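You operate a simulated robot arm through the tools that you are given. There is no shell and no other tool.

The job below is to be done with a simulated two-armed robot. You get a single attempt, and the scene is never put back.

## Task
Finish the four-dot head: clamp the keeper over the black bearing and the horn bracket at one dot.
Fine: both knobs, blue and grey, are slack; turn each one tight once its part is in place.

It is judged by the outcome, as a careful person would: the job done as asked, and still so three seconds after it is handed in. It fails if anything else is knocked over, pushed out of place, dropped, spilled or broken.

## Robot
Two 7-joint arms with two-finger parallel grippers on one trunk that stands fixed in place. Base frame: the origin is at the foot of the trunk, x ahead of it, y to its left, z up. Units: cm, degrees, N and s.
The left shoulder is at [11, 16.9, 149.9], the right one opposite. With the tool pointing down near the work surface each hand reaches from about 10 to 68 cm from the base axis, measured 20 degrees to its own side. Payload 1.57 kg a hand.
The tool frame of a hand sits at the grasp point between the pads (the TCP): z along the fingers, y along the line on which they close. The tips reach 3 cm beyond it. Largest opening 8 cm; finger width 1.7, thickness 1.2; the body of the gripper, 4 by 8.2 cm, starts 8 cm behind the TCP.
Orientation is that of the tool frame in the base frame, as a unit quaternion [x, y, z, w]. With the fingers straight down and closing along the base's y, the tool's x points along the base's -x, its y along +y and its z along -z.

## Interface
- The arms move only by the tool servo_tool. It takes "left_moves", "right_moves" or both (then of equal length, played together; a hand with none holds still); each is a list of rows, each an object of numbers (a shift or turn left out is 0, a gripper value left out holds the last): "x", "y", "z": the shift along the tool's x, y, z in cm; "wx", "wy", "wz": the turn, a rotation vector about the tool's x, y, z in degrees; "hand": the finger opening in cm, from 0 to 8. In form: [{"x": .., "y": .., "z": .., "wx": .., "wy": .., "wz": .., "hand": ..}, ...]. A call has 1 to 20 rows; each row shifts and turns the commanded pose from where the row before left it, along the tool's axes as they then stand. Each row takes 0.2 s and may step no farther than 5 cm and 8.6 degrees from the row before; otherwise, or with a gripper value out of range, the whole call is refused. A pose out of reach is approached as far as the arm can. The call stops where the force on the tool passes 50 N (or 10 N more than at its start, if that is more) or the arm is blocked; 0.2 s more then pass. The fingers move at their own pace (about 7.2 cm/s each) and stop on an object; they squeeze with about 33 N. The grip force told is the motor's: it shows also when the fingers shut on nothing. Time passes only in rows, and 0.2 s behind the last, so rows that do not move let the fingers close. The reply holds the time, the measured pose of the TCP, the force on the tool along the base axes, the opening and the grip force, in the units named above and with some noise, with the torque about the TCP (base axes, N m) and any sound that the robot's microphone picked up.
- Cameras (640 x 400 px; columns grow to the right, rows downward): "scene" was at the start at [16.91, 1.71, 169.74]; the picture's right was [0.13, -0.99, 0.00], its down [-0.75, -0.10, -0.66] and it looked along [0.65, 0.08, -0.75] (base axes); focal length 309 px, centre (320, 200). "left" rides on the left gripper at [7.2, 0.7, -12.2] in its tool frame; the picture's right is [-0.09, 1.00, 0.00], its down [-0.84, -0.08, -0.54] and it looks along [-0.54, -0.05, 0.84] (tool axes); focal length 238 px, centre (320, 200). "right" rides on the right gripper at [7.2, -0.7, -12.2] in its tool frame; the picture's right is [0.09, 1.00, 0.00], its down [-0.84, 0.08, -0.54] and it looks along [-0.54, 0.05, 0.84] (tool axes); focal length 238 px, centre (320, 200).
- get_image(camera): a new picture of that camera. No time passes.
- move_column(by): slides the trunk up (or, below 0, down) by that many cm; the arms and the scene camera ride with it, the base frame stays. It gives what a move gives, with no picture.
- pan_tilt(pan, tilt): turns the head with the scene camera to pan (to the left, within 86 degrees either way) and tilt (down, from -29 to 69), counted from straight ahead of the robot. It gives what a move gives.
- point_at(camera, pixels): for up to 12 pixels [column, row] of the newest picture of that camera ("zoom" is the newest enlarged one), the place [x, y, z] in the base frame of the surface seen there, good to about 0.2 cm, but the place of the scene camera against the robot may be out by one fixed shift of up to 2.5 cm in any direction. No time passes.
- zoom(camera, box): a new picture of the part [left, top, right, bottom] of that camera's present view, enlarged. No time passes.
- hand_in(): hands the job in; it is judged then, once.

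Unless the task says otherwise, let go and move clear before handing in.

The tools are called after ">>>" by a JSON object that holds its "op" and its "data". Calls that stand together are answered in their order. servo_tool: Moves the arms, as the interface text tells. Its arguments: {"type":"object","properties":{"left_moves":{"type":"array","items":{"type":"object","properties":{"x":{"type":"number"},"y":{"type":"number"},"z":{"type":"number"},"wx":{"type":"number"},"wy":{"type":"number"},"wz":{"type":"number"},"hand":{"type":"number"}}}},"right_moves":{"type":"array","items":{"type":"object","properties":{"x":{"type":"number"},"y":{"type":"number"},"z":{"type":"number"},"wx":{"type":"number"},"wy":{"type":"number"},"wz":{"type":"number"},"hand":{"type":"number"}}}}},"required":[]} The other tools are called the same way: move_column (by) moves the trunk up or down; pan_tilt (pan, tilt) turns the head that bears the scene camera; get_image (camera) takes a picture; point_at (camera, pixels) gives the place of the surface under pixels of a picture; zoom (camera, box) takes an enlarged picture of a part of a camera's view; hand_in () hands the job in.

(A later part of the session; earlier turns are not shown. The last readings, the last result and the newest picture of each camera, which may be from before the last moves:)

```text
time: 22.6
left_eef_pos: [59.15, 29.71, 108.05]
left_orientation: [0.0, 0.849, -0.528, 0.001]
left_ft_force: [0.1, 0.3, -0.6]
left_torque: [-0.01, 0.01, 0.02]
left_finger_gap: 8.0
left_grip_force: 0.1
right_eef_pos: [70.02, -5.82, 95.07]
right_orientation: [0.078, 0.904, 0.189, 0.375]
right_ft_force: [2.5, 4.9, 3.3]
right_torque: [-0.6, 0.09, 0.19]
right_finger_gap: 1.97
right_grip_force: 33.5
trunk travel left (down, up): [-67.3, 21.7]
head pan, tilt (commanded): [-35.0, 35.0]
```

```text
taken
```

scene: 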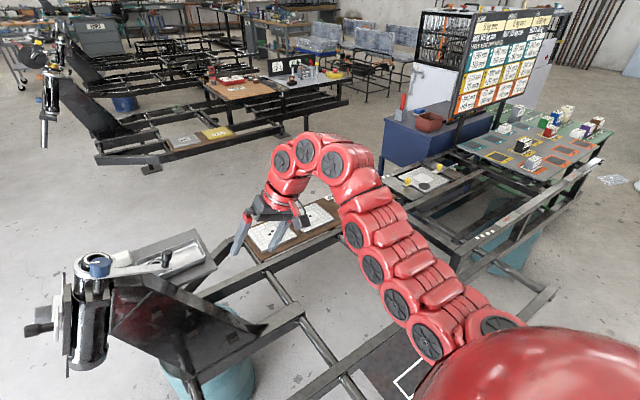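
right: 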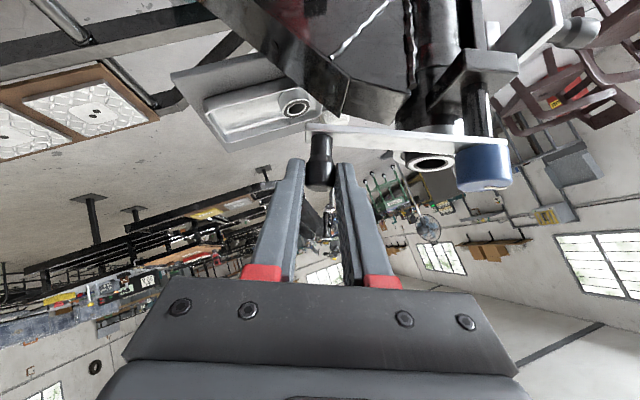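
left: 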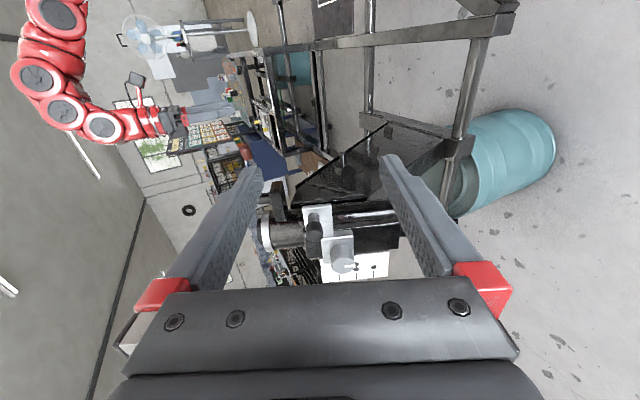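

The fingers closed on the peg (opening 1.97, grip 33 N). I'll swing the keeper along an 11.4 cm arc about the blue post, doing the first 20° in small steps while watching the force.

>>> {"op": "servo_tool", "data": {"right_moves": [{"x": -0.608, "y": 0.05, "z": 0.608}, {"x": -0.608, "y": 0.12, "z": 0.608}, {"x": -0.68, "y": 0.21, "z": 0.68}, {"x": -0.68, "y": 0.3, "z": 0.68}, {}]}}

>>> {"op": "get_image", "data": {"camera": "right"}}

```text
time: 23.9
left_eef_pos: [59.05, 29.58, 107.8]
left_orientation: [0.0, 0.849, -0.528, 0.0]
left_ft_force: [0.3, 0.1, -0.5]
left_torque: [-0.01, 0.0, -0.02]
left_finger_gap: 8.03
left_grip_force: 0.0
right_eef_pos: [73.64, -5.41, 95.14]
right_orientation: [0.08, 0.905, 0.188, 0.373]
right_ft_force: [-2.8, 0.1, -2.5]
right_torque: [-0.68, 0.73, 0.49]
right_finger_gap: 1.93
right_grip_force: 33.2
trunk travel left (down, up): [-67.3, 21.7]
head pan, tilt (commanded): [-35.0, 35.0]
```

```text
taken
```

right: 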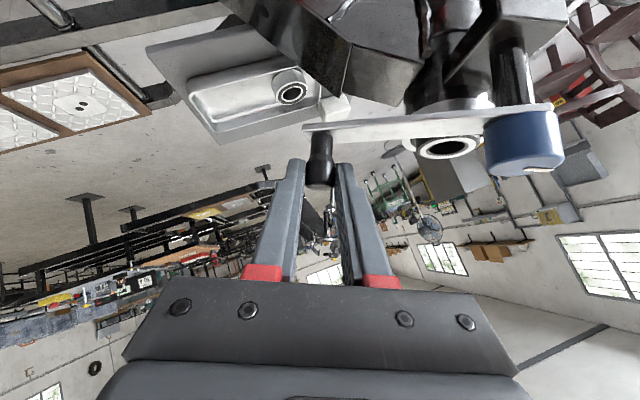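

The keeper follows freely with only about 4 N on the tool, and the bar has turned as planned. I'll carry on through the next 30° of arc.

>>> {"op": "servo_tool", "data": {"right_moves": [{"x": -0.65, "y": 0.38, "z": 0.65}, {"x": -0.624, "y": 0.459, "z": 0.624}, {"x": -0.593, "y": 0.534, "z": 0.593}, {"x": -0.558, "y": 0.606, "z": 0.558}, {"x": -0.518, "y": 0.672, "z": 0.518}, {"x": -0.475, "y": 0.733, "z": 0.475}, {}]}}

>>> {"op": "get_image", "data": {"camera": "right"}}

```text
time: 25.4
left_eef_pos: [59.37, 29.51, 107.99]
left_orientation: [0.0, 0.85, -0.527, -0.001]
left_ft_force: [0.1, 0.3, 0.3]
left_torque: [-0.01, -0.02, -0.01]
left_finger_gap: 8.01
left_grip_force: 0.1
right_eef_pos: [78.57, -2.43, 96.56]
right_orientation: [0.081, 0.905, 0.189, 0.373]
right_ft_force: [9.0, -9.7, -3.3]
right_torque: [-0.67, 0.26, 0.16]
right_finger_gap: 1.97
right_grip_force: 33.1
trunk travel left (down, up): [-67.3, 21.7]
head pan, tilt (commanded): [-35.0, 35.0]
```

```text
taken
```

right: 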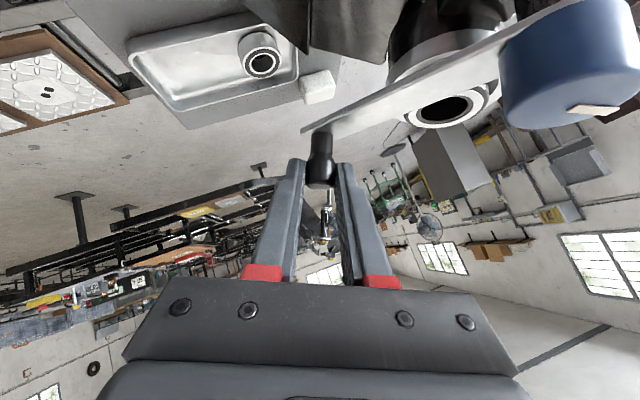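

The hand is at X 78.6, E 36.4, with about 13 N pulling outward, so the true arc centre is nearer (71.5, 44.2). I'll correct the path and continue to about -15°.

>>> {"op": "servo_tool", "data": {"right_moves": [{"x": -0.693, "y": 0.82, "z": 0.693}, {"x": -0.382, "y": 0.85, "z": 0.382}, {"x": -0.332, "y": 0.89, "z": 0.332}, {"x": -0.269, "y": 0.93, "z": 0.269}, {"x": -0.219, "y": 0.96, "z": 0.219}, {}]}}

>>> {"op": "get_image", "data": {"camera": "right"}}

>>> {"op": "pan_tilt", "data": {"pan": 5, "tilt": 50}}

>>> {"op": "get_image", "data": {"camera": "scene"}}

```text
time: 26.9
left_eef_pos: [59.2, 29.63, 108.03]
left_orientation: [0.0, 0.85, -0.527, 0.0]
left_ft_force: [0.6, -0.5, 0.2]
left_torque: [0.02, 0.0, 0.0]
left_finger_gap: 8.0
left_grip_force: 0.0
right_eef_pos: [81.14, 1.9, 98.44]
right_orientation: [0.079, 0.905, 0.189, 0.373]
right_ft_force: [-0.9, -0.7, 0.0]
right_torque: [-0.7, 0.91, 0.43]
right_finger_gap: 1.92
right_grip_force: 33.4
trunk travel left (down, up): [-67.3, 21.7]
head pan, tilt (commanded): [-35.0, 35.0]
```

```text
taken
```

right: 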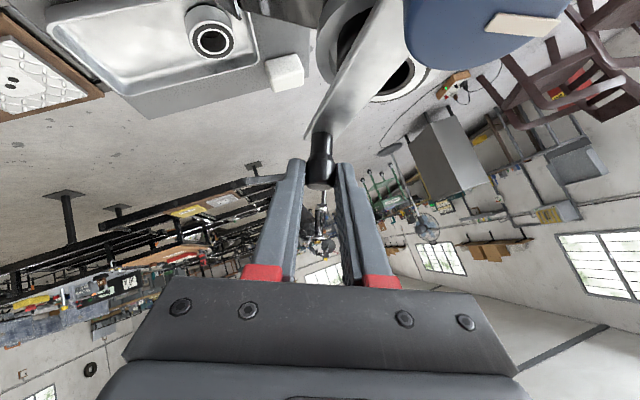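

```text
time: 27.9
left_eef_pos: [59.22, 29.66, 108.08]
left_orientation: [0.0, 0.849, -0.528, 0.0]
left_ft_force: [0.7, 0.1, -0.6]
left_torque: [-0.01, -0.01, 0.02]
left_finger_gap: 7.98
left_grip_force: 0.1
right_eef_pos: [81.09, 1.97, 98.31]
right_orientation: [0.078, 0.905, 0.19, 0.374]
right_ft_force: [-3.9, 2.2, -1.3]
right_torque: [-0.58, 0.27, 0.06]
right_finger_gap: 1.93
right_grip_force: 33.1
trunk travel left (down, up): [-67.3, 21.7]
head pan, tilt (commanded): [5.0, 50.0]
```

```text
taken
```

scene: 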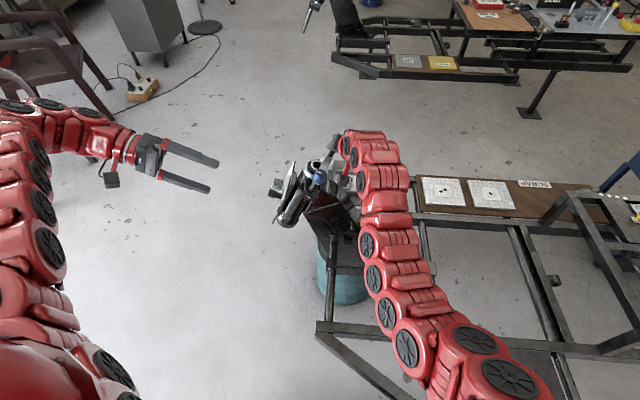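

The peg is now about 15.6° short of the X direction with almost no force, and the hand clears the blue knob. I'll go on to about -3° and check the alignment over the bearing.

>>> {"op": "servo_tool", "data": {"right_moves": [{"x": -0.148, "y": 0.98, "z": 0.148}, {"x": -0.099, "y": 1.0, "z": 0.099}, {"x": -0.02, "y": 0.5, "z": 0.02}, {}]}}

>>> {"op": "get_image", "data": {"camera": "right"}}

>>> {"op": "zoom", "data": {"camera": "scene", "box": [260, 120, 400, 240]}}

```text
time: 28.9
left_eef_pos: [59.23, 29.62, 108.03]
left_orientation: [0.0, 0.85, -0.527, 0.0]
left_ft_force: [0.1, 0.1, 0.8]
left_torque: [0.02, 0.01, 0.01]
left_finger_gap: 7.99
left_grip_force: 0.0
right_eef_pos: [81.61, 4.12, 99.27]
right_orientation: [0.079, 0.904, 0.189, 0.374]
right_ft_force: [3.9, -1.1, -3.5]
right_torque: [-0.6, -0.34, 0.02]
right_finger_gap: 1.98
right_grip_force: 33.8
trunk travel left (down, up): [-67.3, 21.7]
head pan, tilt (commanded): [5.0, 50.0]
```

```text
taken
```

right: 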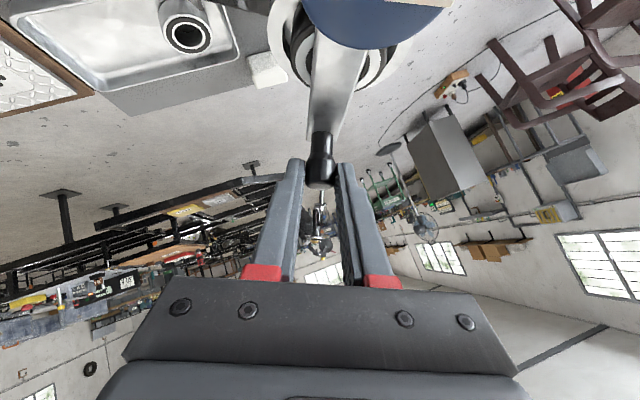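

```text
3.33 times, centred on (330, 180) of scene
```

zoom: 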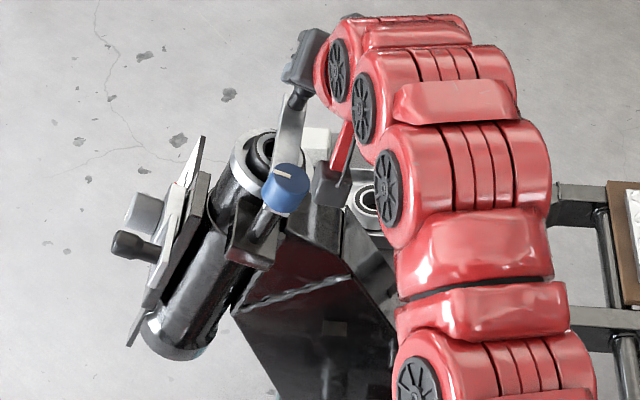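

Force is low and the bar now lies across the bearing in the right view near (335, 60). I'll zoom there to judge centring.

>>> {"op": "zoom", "data": {"camera": "right", "box": [240, 0, 440, 120]}}

>>> {"op": "point_at", "data": {"camera": "zoom", "pixels": [[300, 250], [250, 200], [390, 200], [310, 200], [270, 100], [95, 200], [470, 200], [320, 330], [150, 150], [460, 150], [120, 100], [350, 100]]}}

```text
3.20 times, centred on (340, 60) of right
```

zoom: 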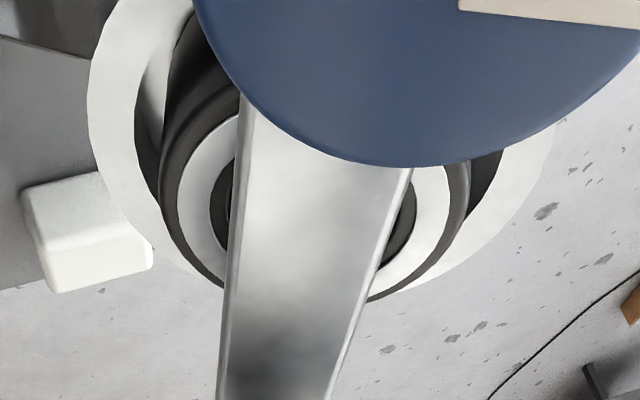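

```text
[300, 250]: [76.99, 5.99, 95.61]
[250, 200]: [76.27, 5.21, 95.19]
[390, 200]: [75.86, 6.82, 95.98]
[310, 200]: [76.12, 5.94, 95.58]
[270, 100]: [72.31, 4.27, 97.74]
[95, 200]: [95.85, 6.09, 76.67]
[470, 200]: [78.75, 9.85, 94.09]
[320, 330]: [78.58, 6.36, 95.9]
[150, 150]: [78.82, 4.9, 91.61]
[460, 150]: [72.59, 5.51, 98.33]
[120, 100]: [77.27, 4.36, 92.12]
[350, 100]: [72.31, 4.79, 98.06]
```

The bar's midline at zoom row 200 is about column 319 and the bearing's silver ring centre about 315, so it is nearly central. I'll sample ring and bar points to get the offset in numbers.

>>> {"op": "point_at", "data": {"camera": "zoom", "pixels": [[190, 190], [205, 240], [445, 190], [425, 240], [200, 150], [440, 170], [110, 120], [530, 140], [238, 260], [360, 260], [229, 320], [345, 320]]}}

```text
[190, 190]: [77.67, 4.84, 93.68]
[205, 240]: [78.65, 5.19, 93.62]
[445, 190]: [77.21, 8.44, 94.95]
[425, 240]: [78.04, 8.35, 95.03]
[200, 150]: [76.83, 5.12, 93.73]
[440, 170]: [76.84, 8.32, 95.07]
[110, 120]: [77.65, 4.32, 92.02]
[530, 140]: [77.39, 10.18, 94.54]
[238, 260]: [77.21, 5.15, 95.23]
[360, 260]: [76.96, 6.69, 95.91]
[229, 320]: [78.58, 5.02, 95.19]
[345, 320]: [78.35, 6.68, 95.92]
```

The bearing centre is at E≈43.85, and the bar's midline over it is at about 43.63, still about 1.7° short. I'll nudge the peg +0.35 along E and see whether it meets a stop.

>>> {"op": "servo_tool", "data": {"right_moves": [{"y": 0.2}, {"y": 0.17}, {}, {}]}}

>>> {"op": "zoom", "data": {"camera": "right", "box": [240, 0, 440, 120]}}

>>> {"op": "point_at", "data": {"camera": "zoom", "pixels": [[190, 190], [205, 240], [445, 190], [425, 240], [200, 150], [440, 170], [110, 120], [530, 140], [242, 260], [360, 260], [231, 320], [345, 320]]}}

```text
time: 29.9
left_eef_pos: [59.17, 29.66, 108.05]
left_orientation: [-0.001, 0.85, -0.526, -0.001]
left_ft_force: [0.6, 0.0, -0.8]
left_torque: [-0.01, 0.0, -0.02]
left_finger_gap: 8.01
left_grip_force: 0.0
right_eef_pos: [81.37, 4.58, 99.54]
right_orientation: [0.079, 0.905, 0.19, 0.373]
right_ft_force: [3.6, -1.4, -2.4]
right_torque: [-0.61, 0.26, 0.08]
right_finger_gap: 1.96
right_grip_force: 33.3
trunk travel left (down, up): [-67.3, 21.7]
head pan, tilt (commanded): [5.0, 50.0]
```

```text
3.20 times, centred on (340, 60) of right
```

zoom: 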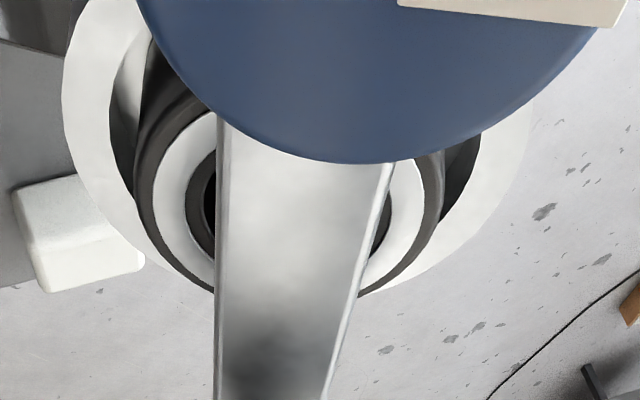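

```text
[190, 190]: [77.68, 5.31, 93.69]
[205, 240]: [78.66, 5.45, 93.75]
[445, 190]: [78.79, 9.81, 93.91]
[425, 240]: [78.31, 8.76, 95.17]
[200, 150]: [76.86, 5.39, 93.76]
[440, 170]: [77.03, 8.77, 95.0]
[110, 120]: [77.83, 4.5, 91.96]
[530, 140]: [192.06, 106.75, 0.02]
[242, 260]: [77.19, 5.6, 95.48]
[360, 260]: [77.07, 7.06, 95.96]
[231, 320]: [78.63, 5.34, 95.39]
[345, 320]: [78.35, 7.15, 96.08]
```

The bar midline is now at E≈43.95 against the bearing's 43.85, so it is centred within about 1 mm with low force. I'll open the fingers slightly and see whether the keeper stays put.

>>> {"op": "servo_tool", "data": {"right_moves": [{"hand": 3.4}, {}, {}]}}

>>> {"op": "get_image", "data": {"camera": "right"}}

```text
time: 30.7
left_eef_pos: [59.04, 29.67, 108.06]
left_orientation: [-0.001, 0.85, -0.527, -0.001]
left_ft_force: [-0.3, -0.2, -0.2]
left_torque: [0.01, 0.05, -0.02]
left_finger_gap: 7.99
left_grip_force: 0.0
right_eef_pos: [81.42, 4.55, 99.45]
right_orientation: [0.079, 0.905, 0.188, 0.374]
right_ft_force: [-0.2, -0.9, -0.9]
right_torque: [0.02, 0.0, 0.01]
right_finger_gap: 3.42
right_grip_force: 0.1
trunk travel left (down, up): [-67.3, 21.7]
head pan, tilt (commanded): [5.0, 50.0]
```

```text
taken
```

right: 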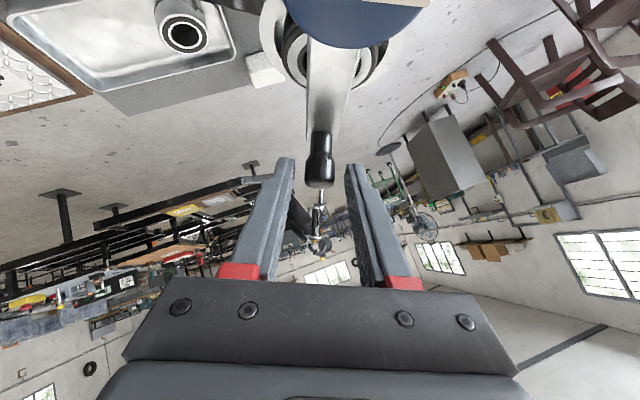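

The peg stayed between the opened fingers at (320, 160), so the keeper holds. I'll back off, lift clear, and set the right hand for the blue knob at 25° tilt, turned 45° to the right.

>>> {"op": "servo_tool", "data": {"right_moves": [{"z": -2}, {"z": -2}, {"z": -2}, {"x": -2.12, "z": -2.12, "hand": 6}, {"x": -2.12, "z": -2.12}, {"wy": 6.7}, {"wy": 6.7}, {"wy": 6.6}, {"wx": -3.17, "wz": -6.8}, {"wx": -3.17, "wz": -6.8}, {"wx": -3.17, "wz": -6.8}, {"wx": -3.17, "wz": -6.8}, {"wx": -3.17, "wz": -6.8}, {"wx": -3.17, "wz": -6.8}, {}]}}

>>> {"op": "get_image", "data": {"camera": "right"}}

>>> {"op": "get_image", "data": {"camera": "scene"}}

```text
time: 33.9
left_eef_pos: [59.15, 29.69, 107.9]
left_orientation: [0.0, 0.849, -0.528, 0.0]
left_ft_force: [-0.7, 0.0, 1.1]
left_torque: [-0.01, 0.0, 0.02]
left_finger_gap: 8.0
left_grip_force: 0.0
right_eef_pos: [77.41, 0.41, 108.86]
right_orientation: [-0.326, 0.866, 0.266, 0.271]
right_ft_force: [-0.2, -0.2, 0.4]
right_torque: [-0.01, -0.01, 0.01]
right_finger_gap: 6.01
right_grip_force: 0.0
trunk travel left (down, up): [-67.3, 21.7]
head pan, tilt (commanded): [5.0, 50.0]
```

```text
taken
```

right: 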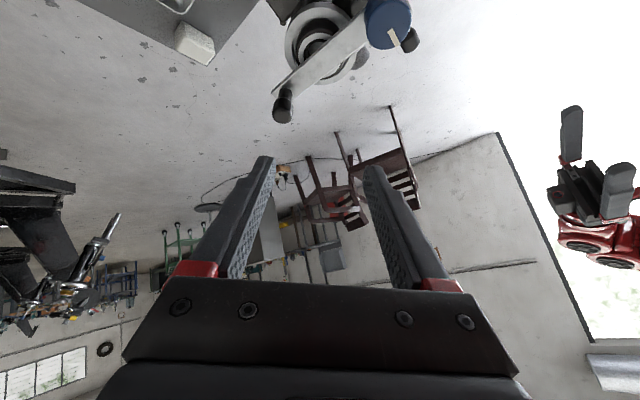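

```text
taken
```

scene: 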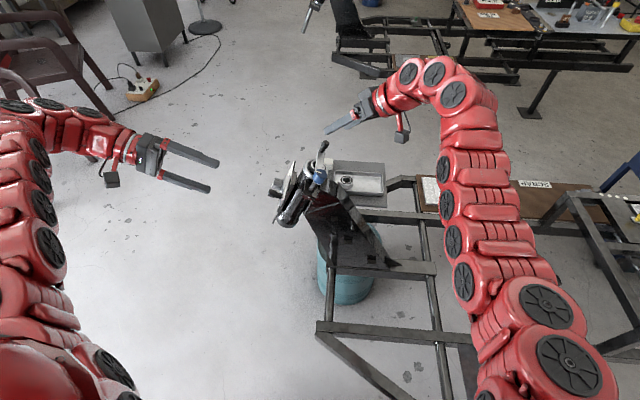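

The orientation is as planned and the keeper still lies across the bearing in the right view near (320, 50). The blue knob's top is at (388, 22), so I'll measure it from here before moving over it.

>>> {"op": "zoom", "data": {"camera": "right", "box": [260, 0, 440, 130]}}

>>> {"op": "point_at", "data": {"camera": "right", "pixels": [[386, 30], [366, 28], [408, 28], [386, 45], [394, 40], [375, 42], [405, 40], [386, 20], [320, 62], [348, 40], [302, 85], [284, 105]]}}

```text
3.08 times, centred on (350, 65) of right
```

zoom: 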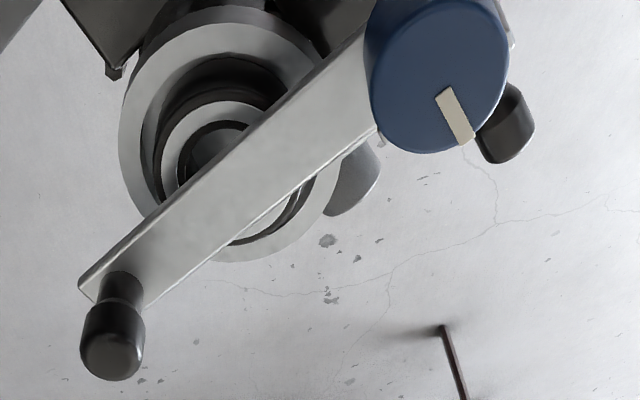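

```text
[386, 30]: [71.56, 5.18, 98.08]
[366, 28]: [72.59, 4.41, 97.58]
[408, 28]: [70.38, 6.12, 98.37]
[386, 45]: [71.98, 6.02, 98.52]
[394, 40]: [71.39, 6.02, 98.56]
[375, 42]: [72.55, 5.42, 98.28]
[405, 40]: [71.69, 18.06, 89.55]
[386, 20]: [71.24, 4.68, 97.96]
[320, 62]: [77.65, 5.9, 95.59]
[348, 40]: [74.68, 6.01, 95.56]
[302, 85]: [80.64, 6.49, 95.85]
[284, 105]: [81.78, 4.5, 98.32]
```

The knob's top centre is at (71.3, 43.85, N 87.85) with a radius of about 1.6, and its white mark points roughly along +E. I'll move to 7 cm short of the knob along the tool axis.

>>> {"op": "servo_tool", "data": {"right_moves": [{"x": 3.12, "y": 1.41, "z": 0.24}, {"x": 3.12, "y": 1.41, "z": 0.24}, {"x": 3.12, "y": 1.41, "z": 0.24}, {"hand": 5.2}, {}]}}

>>> {"op": "get_image", "data": {"camera": "right"}}

```text
time: 35.1
left_eef_pos: [59.05, 29.68, 108.07]
left_orientation: [0.0, 0.85, -0.527, 0.0]
left_ft_force: [-1.1, -0.5, 0.0]
left_torque: [0.0, 0.02, -0.01]
left_finger_gap: 8.01
left_grip_force: 0.1
right_eef_pos: [68.55, -0.3, 103.66]
right_orientation: [-0.324, 0.866, 0.266, 0.272]
right_ft_force: [-1.0, -0.3, -0.5]
right_torque: [0.02, 0.01, 0.0]
right_finger_gap: 5.19
right_grip_force: 0.1
trunk travel left (down, up): [-67.3, 21.7]
head pan, tilt (commanded): [5.0, 50.0]
```

```text
taken
```

right: 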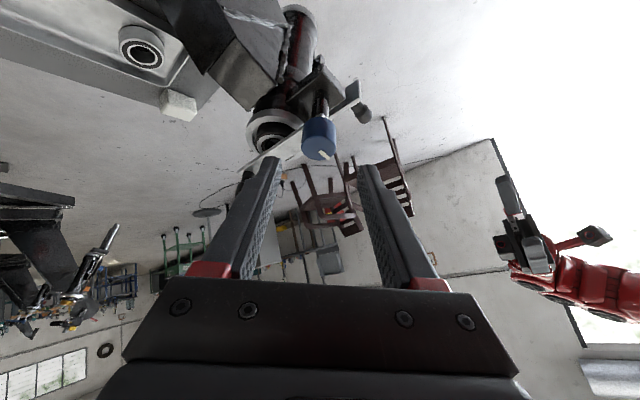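

The knob at (319, 140) is centred between the fingertips. I'll check its position once more and then advance.

>>> {"op": "point_at", "data": {"camera": "right", "pixels": [[319, 150], [304, 140], [335, 140], [319, 158], [319, 135], [319, 145]]}}

>>> {"op": "servo_tool", "data": {"right_moves": [{"z": 2}, {"z": 2}, {"z": 1.5}, {}]}}

>>> {"op": "get_image", "data": {"camera": "right"}}

```text
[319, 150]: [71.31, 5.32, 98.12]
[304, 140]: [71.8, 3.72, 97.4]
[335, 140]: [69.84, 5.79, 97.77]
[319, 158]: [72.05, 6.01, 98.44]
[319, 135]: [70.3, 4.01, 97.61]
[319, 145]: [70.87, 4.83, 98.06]
```

```text
time: 36.1
left_eef_pos: [59.18, 29.67, 108.1]
left_orientation: [0.0, 0.85, -0.527, 0.001]
left_ft_force: [-0.5, 0.8, 0.4]
left_torque: [-0.01, -0.01, -0.01]
left_finger_gap: 8.0
left_grip_force: 0.0
right_eef_pos: [70.17, 3.23, 99.68]
right_orientation: [-0.324, 0.867, 0.266, 0.271]
right_ft_force: [0.3, -0.5, -0.5]
right_torque: [-0.03, -0.01, 0.0]
right_finger_gap: 5.2
right_grip_force: 0.1
trunk travel left (down, up): [-67.3, 21.7]
head pan, tilt (commanded): [5.0, 50.0]
```

```text
taken
```

right: 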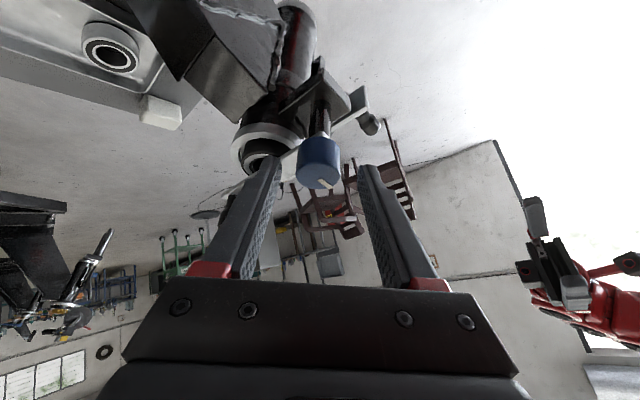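

The fingertips now straddle the knob's top. I'll go 1.3 cm further, stopping short of the bar, and close on the knob.

>>> {"op": "servo_tool", "data": {"right_moves": [{"z": 0.7}, {"z": 0.6}, {"hand": 0}, {}, {}]}}

>>> {"op": "get_image", "data": {"camera": "right"}}

```text
time: 37.3
left_eef_pos: [59.12, 29.57, 107.96]
left_orientation: [0.001, 0.85, -0.526, -0.001]
left_ft_force: [0.7, 0.2, -0.2]
left_torque: [0.0, 0.01, 0.03]
left_finger_gap: 7.99
left_grip_force: 0.1
right_eef_pos: [70.49, 3.91, 98.72]
right_orientation: [-0.324, 0.867, 0.265, 0.272]
right_ft_force: [3.8, -3.1, -0.4]
right_torque: [-0.44, -0.52, -0.27]
right_finger_gap: 3.18
right_grip_force: 40.3
trunk travel left (down, up): [-67.3, 21.7]
head pan, tilt (commanded): [5.0, 50.0]
```

```text
taken
```

right: 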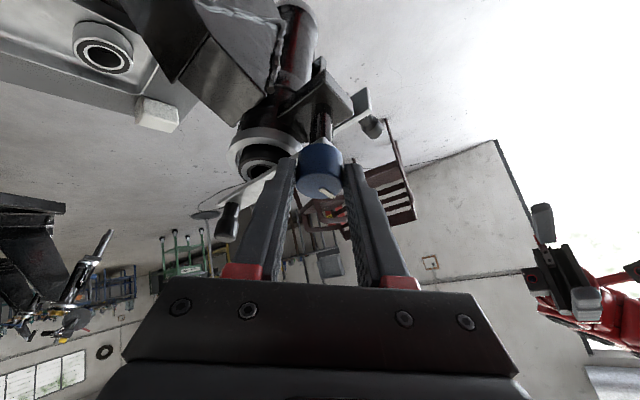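

The fingers grip the 3.18 cm knob. I'll turn it clockwise seen from above, about the post axis, starting with 16° and watching torque and sound.

>>> {"op": "servo_tool", "data": {"right_moves": [{"wx": 3.38, "wz": 7.25, "y": 0.146}, {"wx": 3.38, "wz": 7.25, "y": 0.146}, {}]}}

>>> {"op": "zoom", "data": {"camera": "right", "box": [220, 80, 420, 230]}}

```text
time: 38.1
left_eef_pos: [59.15, 29.59, 108.03]
left_orientation: [0.0, 0.85, -0.527, 0.001]
left_ft_force: [-0.2, 0.6, 0.3]
left_torque: [-0.02, 0.01, 0.01]
left_finger_gap: 7.98
left_grip_force: 0.1
right_eef_pos: [70.37, 4.14, 98.94]
right_orientation: [-0.195, 0.915, 0.246, 0.255]
right_ft_force: [5.6, -2.9, 1.2]
right_torque: [-0.67, -0.31, -0.22]
right_finger_gap: 3.15
right_grip_force: 40.6
trunk travel left (down, up): [-67.3, 21.7]
head pan, tilt (commanded): [5.0, 50.0]
```

```text
2.67 times, centred on (320, 155) of right
```

zoom: 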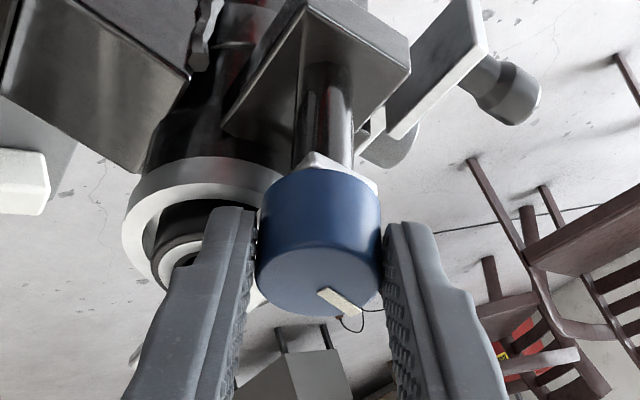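

The mark kept its place relative to the gripper (zoom (338, 298)), so the knob is turning with it and the torque is still low. I'll continue another 48°.

>>> {"op": "servo_tool", "data": {"right_moves": [{"wx": 3.38, "wz": 7.25, "y": 0.146}, {"wx": 3.38, "wz": 7.25, "y": 0.146}, {"wx": 3.38, "wz": 7.25, "y": 0.146}, {"wx": 3.38, "wz": 7.25, "y": 0.146}, {"wx": 3.38, "wz": 7.25, "y": 0.146}, {"wx": 3.38, "wz": 7.25, "y": 0.146}, {}]}}

>>> {"op": "zoom", "data": {"camera": "right", "box": [220, 80, 420, 230]}}

>>> {"op": "get_image", "data": {"camera": "scene"}}

```text
time: 39.7
left_eef_pos: [59.15, 29.56, 108.12]
left_orientation: [0.001, 0.85, -0.527, 0.0]
left_ft_force: [0.7, -0.3, 0.1]
left_torque: [0.02, 0.0, 0.03]
left_finger_gap: 8.01
left_grip_force: 0.0
right_eef_pos: [70.32, 4.88, 99.2]
right_orientation: [0.203, 0.95, 0.162, 0.175]
right_ft_force: [11.6, 1.2, 10.3]
right_torque: [-0.32, 0.03, 0.07]
right_finger_gap: 3.18
right_grip_force: 40.2
trunk travel left (down, up): [-67.3, 21.7]
head pan, tilt (commanded): [5.0, 50.0]
```

```text
2.67 times, centred on (320, 155) of right
```

zoom: 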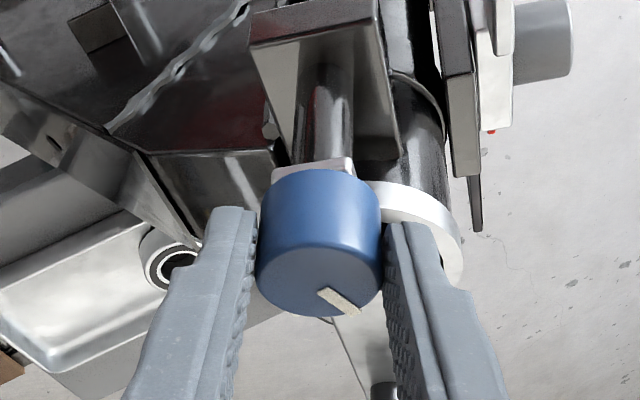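

```text
taken
```

scene: 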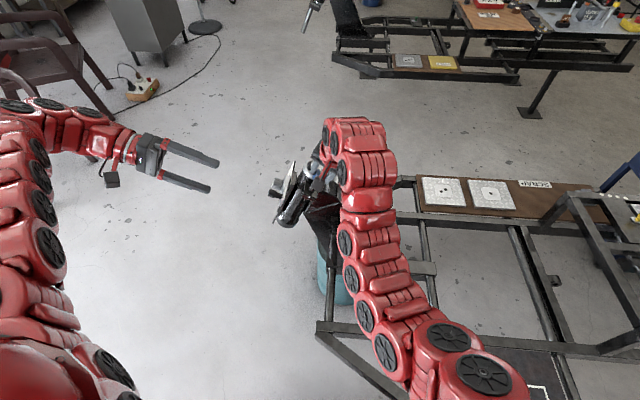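

The knob has turned 64° with torque still low and the keeper still held. I'll continue about 30° more in this stroke and check where the force comes from.

>>> {"op": "servo_tool", "data": {"right_moves": [{"wx": 3.38, "wz": 7.25, "y": 0.14, "x": -0.05}, {"wx": 3.38, "wz": 7.25, "y": 0.14, "x": -0.05}, {"wx": 3.38, "wz": 7.25, "y": 0.14}, {"wx": 3.38, "wz": 7.25, "y": 0.14}, {}]}}

>>> {"op": "get_image", "data": {"camera": "right"}}

```text
time: 40.9
left_eef_pos: [59.29, 29.77, 107.82]
left_orientation: [-0.001, 0.85, -0.527, 0.0]
left_ft_force: [1.2, 1.3, 0.3]
left_torque: [0.0, -0.04, 0.02]
left_finger_gap: 7.97
left_grip_force: 0.1
right_eef_pos: [70.55, 5.52, 99.59]
right_orientation: [0.452, 0.882, 0.089, 0.105]
right_ft_force: [14.2, 5.7, 8.9]
right_torque: [-0.4, -0.24, 0.11]
right_finger_gap: 3.15
right_grip_force: 40.3
trunk travel left (down, up): [-67.3, 21.7]
head pan, tilt (commanded): [5.0, 50.0]
```

```text
taken
```

right: 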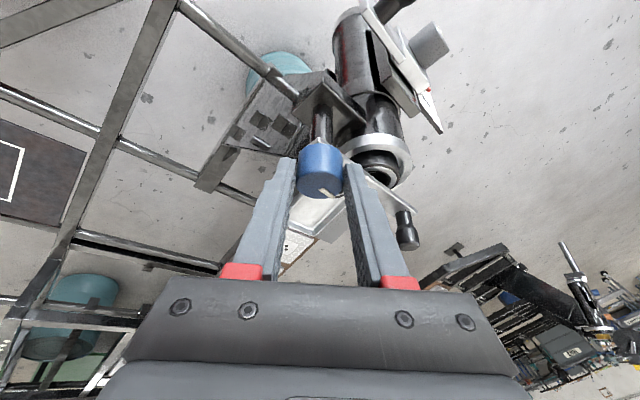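

The stroke reaches 96° and the keeper still lies across the bearing to the peg at (407, 230). I'll add 24° more if the arm allows, then regrip.

>>> {"op": "servo_tool", "data": {"right_moves": [{"wx": 3.38, "wz": 7.25, "y": 0.14}, {"wx": 3.38, "wz": 7.25, "y": 0.14}, {"wx": 3.38, "wz": 7.25, "y": 0.14}, {}]}}

>>> {"op": "zoom", "data": {"camera": "right", "box": [220, 80, 460, 250]}}

```text
time: 41.9
left_eef_pos: [59.34, 29.84, 108.02]
left_orientation: [0.0, 0.849, -0.528, 0.0]
left_ft_force: [-0.2, -0.7, 0.3]
left_torque: [0.0, 0.02, -0.02]
left_finger_gap: 7.99
left_grip_force: 0.1
right_eef_pos: [71.14, 5.84, 99.5]
right_orientation: [0.618, 0.785, 0.029, 0.045]
right_ft_force: [19.6, 11.3, 7.2]
right_torque: [-0.13, -0.66, 0.12]
right_finger_gap: 3.13
right_grip_force: 40.3
trunk travel left (down, up): [-67.3, 21.7]
head pan, tilt (commanded): [5.0, 50.0]
```

```text
2.35 times, centred on (340, 165) of right
```

zoom: 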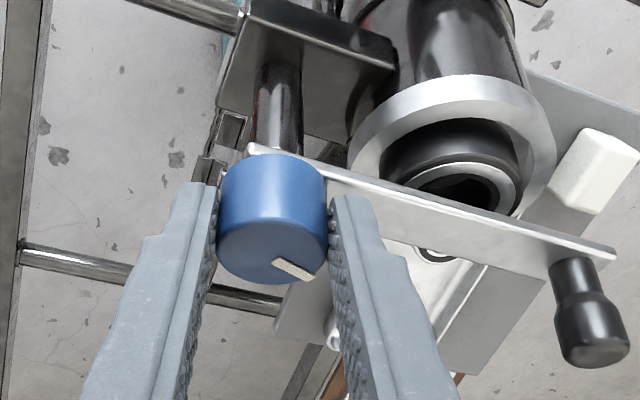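

The knob has turned 120° and the bar stays centred over the bearing. I'll release, back off 3 cm, swing back and regrip for another stroke.

>>> {"op": "servo_tool", "data": {"right_moves": [{"hand": 5.2}, {}, {"z": -1.5}, {"z": -1.5}, {}]}}

>>> {"op": "get_image", "data": {"camera": "right"}}

```text
time: 43.1
left_eef_pos: [59.14, 29.68, 108.11]
left_orientation: [0.0, 0.85, -0.527, 0.0]
left_ft_force: [0.2, 0.8, -0.7]
left_torque: [-0.01, 0.02, 0.03]
left_finger_gap: 8.01
left_grip_force: 0.0
right_eef_pos: [70.65, 5.61, 102.45]
right_orientation: [0.617, 0.785, 0.029, 0.046]
right_ft_force: [-0.3, -0.7, -0.3]
right_torque: [0.04, -0.01, 0.03]
right_finger_gap: 5.22
right_grip_force: 0.1
trunk travel left (down, up): [-67.3, 21.7]
head pan, tilt (commanded): [5.0, 50.0]
```

```text
taken
```

right: 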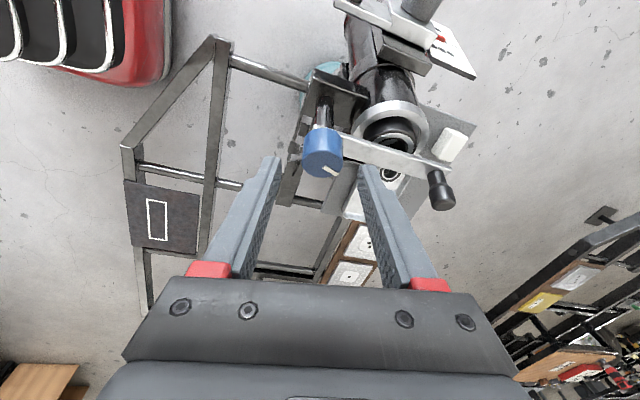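

The hand is clear and the knob's mark shows it turned. I'll rotate the hand back 136° around the post axis, staying 3 cm back.

>>> {"op": "servo_tool", "data": {"right_moves": [{"wx": -3.38, "wz": -7.25, "y": -0.331, "x": -0.021, "z": 0.01}, {"wx": -3.38, "wz": -7.25, "y": -0.331, "x": -0.021, "z": 0.01}, {"wx": -3.38, "wz": -7.25, "y": -0.331, "x": -0.021, "z": 0.01}, {"wx": -3.38, "wz": -7.25, "y": -0.331, "x": -0.021, "z": 0.01}, {"wx": -3.38, "wz": -7.25, "y": -0.331, "x": -0.021, "z": 0.01}, {"wx": -3.38, "wz": -7.25, "y": -0.331, "x": -0.021, "z": 0.01}, {"wx": -3.38, "wz": -7.25, "y": -0.331, "x": -0.021, "z": 0.01}, {"wx": -3.38, "wz": -7.25, "y": -0.331, "x": -0.021, "z": 0.01}, {"wx": -3.38, "wz": -7.25, "y": -0.331, "x": -0.021, "z": 0.01}, {"wx": -3.38, "wz": -7.25, "y": -0.331, "x": -0.021, "z": 0.01}, {"wx": -3.38, "wz": -7.25, "y": -0.331, "x": -0.021, "z": 0.01}, {"wx": -3.38, "wz": -7.25, "y": -0.331, "x": -0.021, "z": 0.01}, {"wx": -3.38, "wz": -7.25, "y": -0.331, "x": -0.021, "z": 0.01}, {"wx": -3.38, "wz": -7.25, "y": -0.331, "x": -0.021, "z": 0.01}, {"wx": -3.38, "wz": -7.25, "y": -0.331, "x": -0.021, "z": 0.01}, {"wx": -3.38, "wz": -7.25, "y": -0.331, "x": -0.021, "z": 0.01}, {"wx": -3.38, "wz": -7.25, "y": -0.331, "x": -0.021, "z": 0.01}, {}]}}

>>> {"op": "get_image", "data": {"camera": "right"}}

```text
time: 46.9
left_eef_pos: [59.03, 29.64, 108.06]
left_orientation: [0.0, 0.85, -0.526, 0.0]
left_ft_force: [0.2, -0.2, 0.0]
left_torque: [-0.02, 0.0, 0.02]
left_finger_gap: 8.01
left_grip_force: 0.0
right_eef_pos: [70.08, 1.61, 100.66]
right_orientation: [-0.447, 0.801, 0.28, 0.285]
right_ft_force: [-0.4, -0.4, -0.8]
right_torque: [0.0, -0.01, 0.06]
right_finger_gap: 5.2
right_grip_force: 0.0
trunk travel left (down, up): [-67.3, 21.7]
head pan, tilt (commanded): [5.0, 50.0]
```

```text
taken
```

right: 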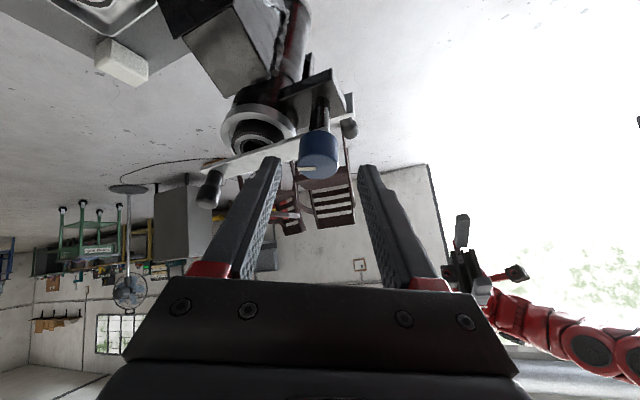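

The mark now points to the left of the knob in the picture (308, 168), consistent with a 120° turn. I'll check the heights of the knob and bar, then adjust and regrip.

>>> {"op": "zoom", "data": {"camera": "right", "box": [190, 60, 390, 220]}}

>>> {"op": "point_at", "data": {"camera": "right", "pixels": [[318, 165], [310, 160], [328, 160], [250, 160], [230, 165], [265, 152], [318, 175], [240, 135], [262, 140], [286, 130]]}}

```text
2.50 times, centred on (290, 140) of right
```

zoom: 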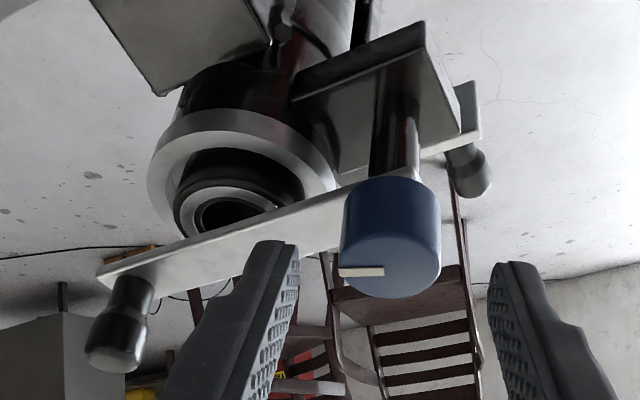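

```text
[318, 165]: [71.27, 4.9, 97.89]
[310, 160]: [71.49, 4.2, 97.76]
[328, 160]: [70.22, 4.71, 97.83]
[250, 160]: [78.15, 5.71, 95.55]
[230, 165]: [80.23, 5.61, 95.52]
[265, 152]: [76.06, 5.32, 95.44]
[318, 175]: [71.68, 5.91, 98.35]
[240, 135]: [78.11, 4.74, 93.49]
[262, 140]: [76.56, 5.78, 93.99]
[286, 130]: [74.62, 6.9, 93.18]
```

The knob top is still at N 87.8 and the bar at 85.35, so it has not seated noticeably yet. I'll regrip the knob and do another clockwise stroke.

>>> {"op": "servo_tool", "data": {"right_moves": [{"x": -0.4, "y": -0.15, "z": 1.2}, {"z": 1.1}, {"z": 0.9}, {"hand": 0}, {}, {}]}}

>>> {"op": "servo_tool", "data": {"right_moves": [{"wx": 3.38, "wz": 7.25, "y": 0.153, "x": -0.0097, "z": 0.0045}, {"wx": 3.38, "wz": 7.25, "y": 0.153, "x": -0.0097, "z": 0.0045}, {"wx": 3.38, "wz": 7.25, "y": 0.153, "x": -0.0097, "z": 0.0045}, {"wx": 3.38, "wz": 7.25, "y": 0.153, "x": -0.0097, "z": 0.0045}, {"wx": 3.38, "wz": 7.25, "y": 0.153, "x": -0.0097, "z": 0.0045}, {}]}}

>>> {"op": "zoom", "data": {"camera": "right", "box": [220, 80, 420, 230]}}

```text
time: 48.3
left_eef_pos: [59.12, 29.64, 107.96]
left_orientation: [0.0, 0.849, -0.529, 0.001]
left_ft_force: [-0.5, -1.1, -0.2]
left_torque: [-0.01, 0.01, -0.01]
left_finger_gap: 8.0
left_grip_force: 0.2
right_eef_pos: [70.99, 4.0, 98.74]
right_orientation: [-0.446, 0.801, 0.28, 0.283]
right_ft_force: [-2.1, 2.2, -1.7]
right_torque: [-0.21, -0.24, -0.05]
right_finger_gap: 3.14
right_grip_force: 40.1
trunk travel left (down, up): [-67.3, 21.7]
head pan, tilt (commanded): [5.0, 50.0]
```

```text
time: 49.7
left_eef_pos: [59.27, 29.66, 107.99]
left_orientation: [0.0, 0.85, -0.527, 0.0]
left_ft_force: [0.4, 0.7, 0.0]
left_torque: [0.0, -0.01, -0.01]
left_finger_gap: 8.02
left_grip_force: 0.1
right_eef_pos: [70.61, 4.4, 98.95]
right_orientation: [-0.129, 0.932, 0.235, 0.243]
right_ft_force: [4.9, -2.4, -3.0]
right_torque: [-0.72, -0.44, 0.04]
right_finger_gap: 3.15
right_grip_force: 40.3
trunk travel left (down, up): [-67.3, 21.7]
head pan, tilt (commanded): [5.0, 50.0]
```

```text
2.67 times, centred on (320, 155) of right
```

zoom: 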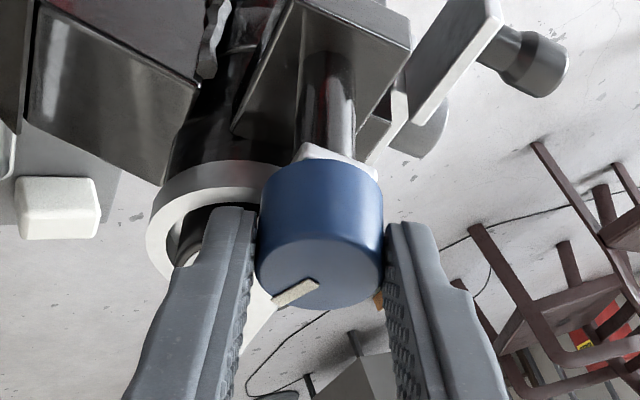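

The knob keeps turning with the gripper, force is low, and the mark is at zoom (292, 293). I'll continue the stroke by 88°.

>>> {"op": "servo_tool", "data": {"right_moves": [{"wx": 3.38, "wz": 7.25, "y": 0.153, "x": -0.0097, "z": 0.0045}, {"wx": 3.38, "wz": 7.25, "y": 0.153, "x": -0.0097, "z": 0.0045}, {"wx": 3.38, "wz": 7.25, "y": 0.153, "x": -0.0097, "z": 0.0045}, {"wx": 3.38, "wz": 7.25, "y": 0.153, "x": -0.0097, "z": 0.0045}, {"wx": 3.38, "wz": 7.25, "y": 0.153, "x": -0.0097, "z": 0.0045}, {"wx": 3.38, "wz": 7.25, "y": 0.153, "x": -0.0097, "z": 0.0045}, {}]}}

>>> {"op": "servo_tool", "data": {"right_moves": [{"wx": 3.38, "wz": 7.25, "y": 0.153, "x": -0.0097, "z": 0.0045}, {"wx": 3.38, "wz": 7.25, "y": 0.153, "x": -0.0097, "z": 0.0045}, {"wx": 3.38, "wz": 7.25, "y": 0.153, "x": -0.0097, "z": 0.0045}, {"wx": 3.38, "wz": 7.25, "y": 0.153, "x": -0.0097, "z": 0.0045}, {"wx": 3.38, "wz": 7.25, "y": 0.153, "x": -0.0097, "z": 0.0045}, {}]}}

>>> {"op": "zoom", "data": {"camera": "right", "box": [220, 80, 460, 250]}}

```text
time: 51.3
left_eef_pos: [59.15, 29.38, 108.13]
left_orientation: [0.0, 0.85, -0.526, 0.0]
left_ft_force: [-0.4, -0.2, -0.1]
left_torque: [0.0, -0.02, 0.01]
left_finger_gap: 8.01
left_grip_force: 0.0
right_eef_pos: [70.49, 4.98, 99.41]
right_orientation: [0.268, 0.94, 0.144, 0.157]
right_ft_force: [-6.5, -15.8, -12.8]
right_torque: [-0.45, 0.65, 0.1]
right_finger_gap: 3.12
right_grip_force: 40.3
trunk travel left (down, up): [-67.3, 21.7]
head pan, tilt (commanded): [5.0, 50.0]
```

```text
time: 52.7
left_eef_pos: [59.09, 29.28, 108.19]
left_orientation: [0.0, 0.85, -0.527, 0.001]
left_ft_force: [-1.2, 0.4, -0.4]
left_torque: [0.0, -0.02, 0.02]
left_finger_gap: 7.97
left_grip_force: 0.0
right_eef_pos: [71.0, 5.67, 99.73]
right_orientation: [0.565, 0.821, 0.049, 0.064]
right_ft_force: [-19.5, -17.9, -12.1]
right_torque: [-1.01, 0.54, 0.19]
right_finger_gap: 3.16
right_grip_force: 40.1
trunk travel left (down, up): [-67.3, 21.7]
head pan, tilt (commanded): [5.0, 50.0]
```

```text
2.35 times, centred on (340, 165) of right
```

zoom: 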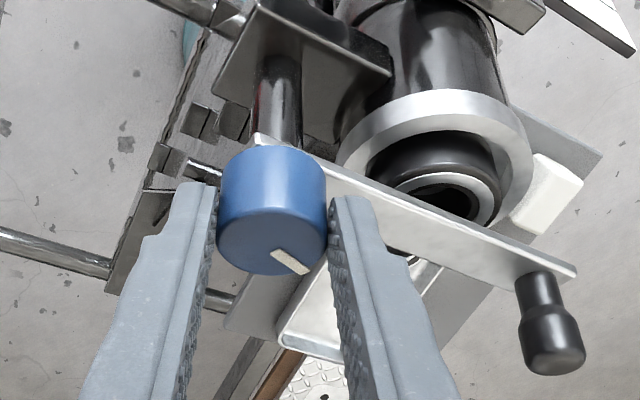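

This time the mark moved from lower-left to lower-right within the gripper, so the fingers slipped on the knob. It may already be near tight. I'll release, back off and measure the mark's angle.

>>> {"op": "servo_tool", "data": {"right_moves": [{"hand": 5.2}, {}, {"z": -1.5}, {"z": -1.5}, {"z": -2}, {}]}}

>>> {"op": "get_image", "data": {"camera": "right"}}

>>> {"op": "zoom", "data": {"camera": "right", "box": [260, 80, 420, 200]}}

```text
time: 54.1
left_eef_pos: [59.1, 29.69, 107.99]
left_orientation: [0.0, 0.85, -0.526, 0.0]
left_ft_force: [0.4, -0.8, 0.5]
left_torque: [0.02, 0.03, 0.0]
left_finger_gap: 8.0
left_grip_force: 0.0
right_eef_pos: [70.31, 5.83, 104.56]
right_orientation: [0.564, 0.822, 0.05, 0.066]
right_ft_force: [0.0, 0.4, 0.5]
right_torque: [-0.04, 0.0, -0.04]
right_finger_gap: 5.22
right_grip_force: 0.0
trunk travel left (down, up): [-67.3, 21.7]
head pan, tilt (commanded): [5.0, 50.0]
```

```text
taken
```

right: 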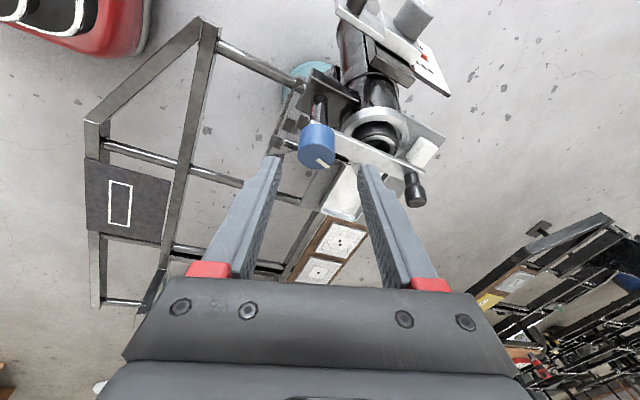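

```text
3.33 times, centred on (340, 140) of right
```

zoom: 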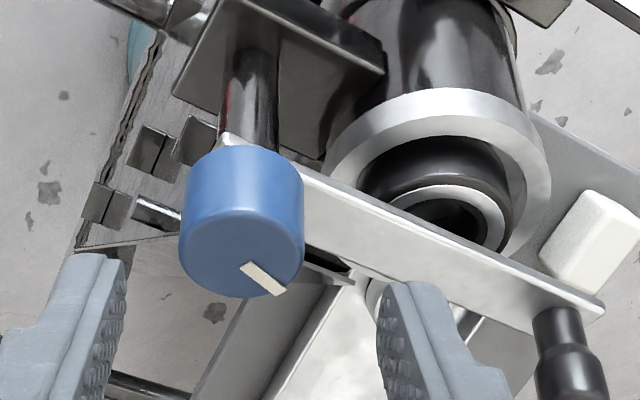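

I'll measure the two ends of the mark and the bar edges in this zoom to get the true knob angle.

>>> {"op": "point_at", "data": {"camera": "zoom", "pixels": [[246, 266], [281, 291], [240, 255], [190, 250], [300, 255], [240, 225], [350, 220], [560, 310], [420, 245], [330, 235]]}}

```text
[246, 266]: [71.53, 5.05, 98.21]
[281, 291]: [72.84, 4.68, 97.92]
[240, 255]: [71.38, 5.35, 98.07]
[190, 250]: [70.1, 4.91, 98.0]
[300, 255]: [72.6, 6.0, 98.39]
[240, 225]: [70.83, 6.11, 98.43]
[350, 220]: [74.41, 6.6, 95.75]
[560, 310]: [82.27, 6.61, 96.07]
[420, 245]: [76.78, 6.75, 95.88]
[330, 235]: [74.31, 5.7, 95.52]
```

The mark points at about -19° from +X, against about 84–90° at the start. It also did not move during the second stroke, so the knob has come up against its stop after roughly 105°. To confirm the clamp, I'll take the hand back to the peg and nudge it gently.

>>> {"op": "servo_tool", "data": {"right_moves": [{"z": -2}, {"z": -2}, {"wx": -3.55, "wz": -7.61}, {"wx": -3.55, "wz": -7.61}, {"wx": -3.55, "wz": -7.61}, {"wx": -3.55, "wz": -7.61}, {"wx": -3.55, "wz": -7.61}, {"wx": -3.55, "wz": -7.61}, {"wx": -3.55, "wz": -7.61}, {"wx": -3.55, "wz": -7.61}, {"wy": -6.67}, {"wy": -6.67}, {"wy": -6.66}, {"x": -1.77, "y": -1.59, "z": 1.87}, {"x": -1.77, "y": -1.59, "z": 1.87}, {"x": -1.77, "y": -1.59, "z": 1.87}, {}]}}

>>> {"op": "get_image", "data": {"camera": "right"}}

```text
time: 57.7
left_eef_pos: [59.07, 29.6, 108.02]
left_orientation: [0.0, 0.849, -0.528, 0.0]
left_ft_force: [-0.4, 0.2, -0.4]
left_torque: [-0.01, 0.04, -0.02]
left_finger_gap: 8.02
left_grip_force: 0.0
right_eef_pos: [77.47, 1.4, 106.51]
right_orientation: [0.077, 0.905, 0.189, 0.374]
right_ft_force: [0.2, 0.7, 0.1]
right_torque: [-0.03, -0.01, 0.05]
right_finger_gap: 5.2
right_grip_force: 0.0
trunk travel left (down, up): [-67.3, 21.7]
head pan, tilt (commanded): [5.0, 50.0]
```

```text
taken
```

right: 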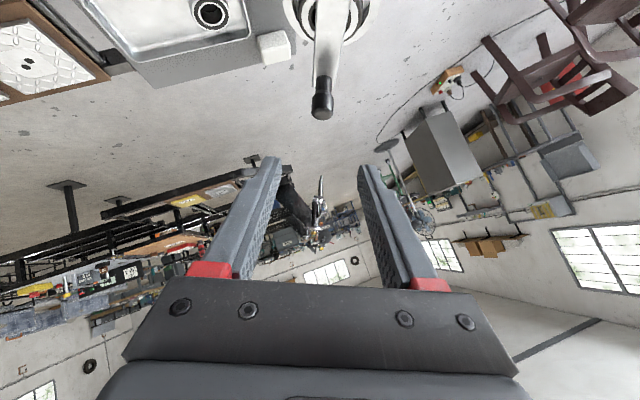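

The hand is above and behind the peg at (322, 97), which sits centred. I'll check the bar's centring over the bearing from this view.

>>> {"op": "zoom", "data": {"camera": "right", "box": [260, 0, 400, 110]}}

>>> {"op": "point_at", "data": {"camera": "right", "pixels": [[315, 40], [345, 40], [316, 60], [338, 60], [296, 25], [364, 25], [287, 15], [375, 15], [322, 95], [314, 100], [331, 100], [330, 30]]}}

```text
3.64 times, centred on (330, 55) of right
```

zoom: 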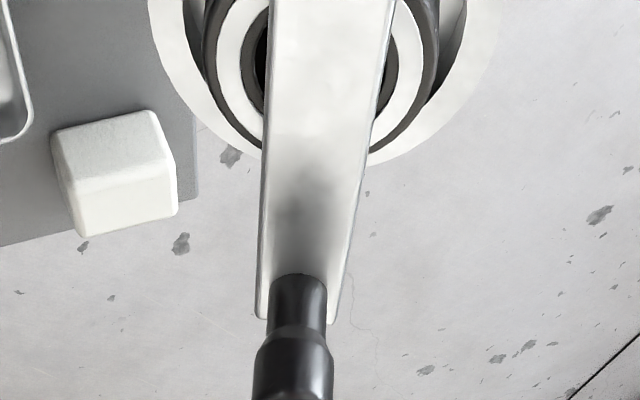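

```text
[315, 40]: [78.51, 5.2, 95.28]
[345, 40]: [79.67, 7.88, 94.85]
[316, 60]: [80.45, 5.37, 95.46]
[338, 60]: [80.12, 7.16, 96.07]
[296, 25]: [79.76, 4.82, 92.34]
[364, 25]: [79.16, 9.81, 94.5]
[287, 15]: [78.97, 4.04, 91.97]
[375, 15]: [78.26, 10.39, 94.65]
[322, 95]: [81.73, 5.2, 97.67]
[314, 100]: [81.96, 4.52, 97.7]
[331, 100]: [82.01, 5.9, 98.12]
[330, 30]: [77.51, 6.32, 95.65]
```

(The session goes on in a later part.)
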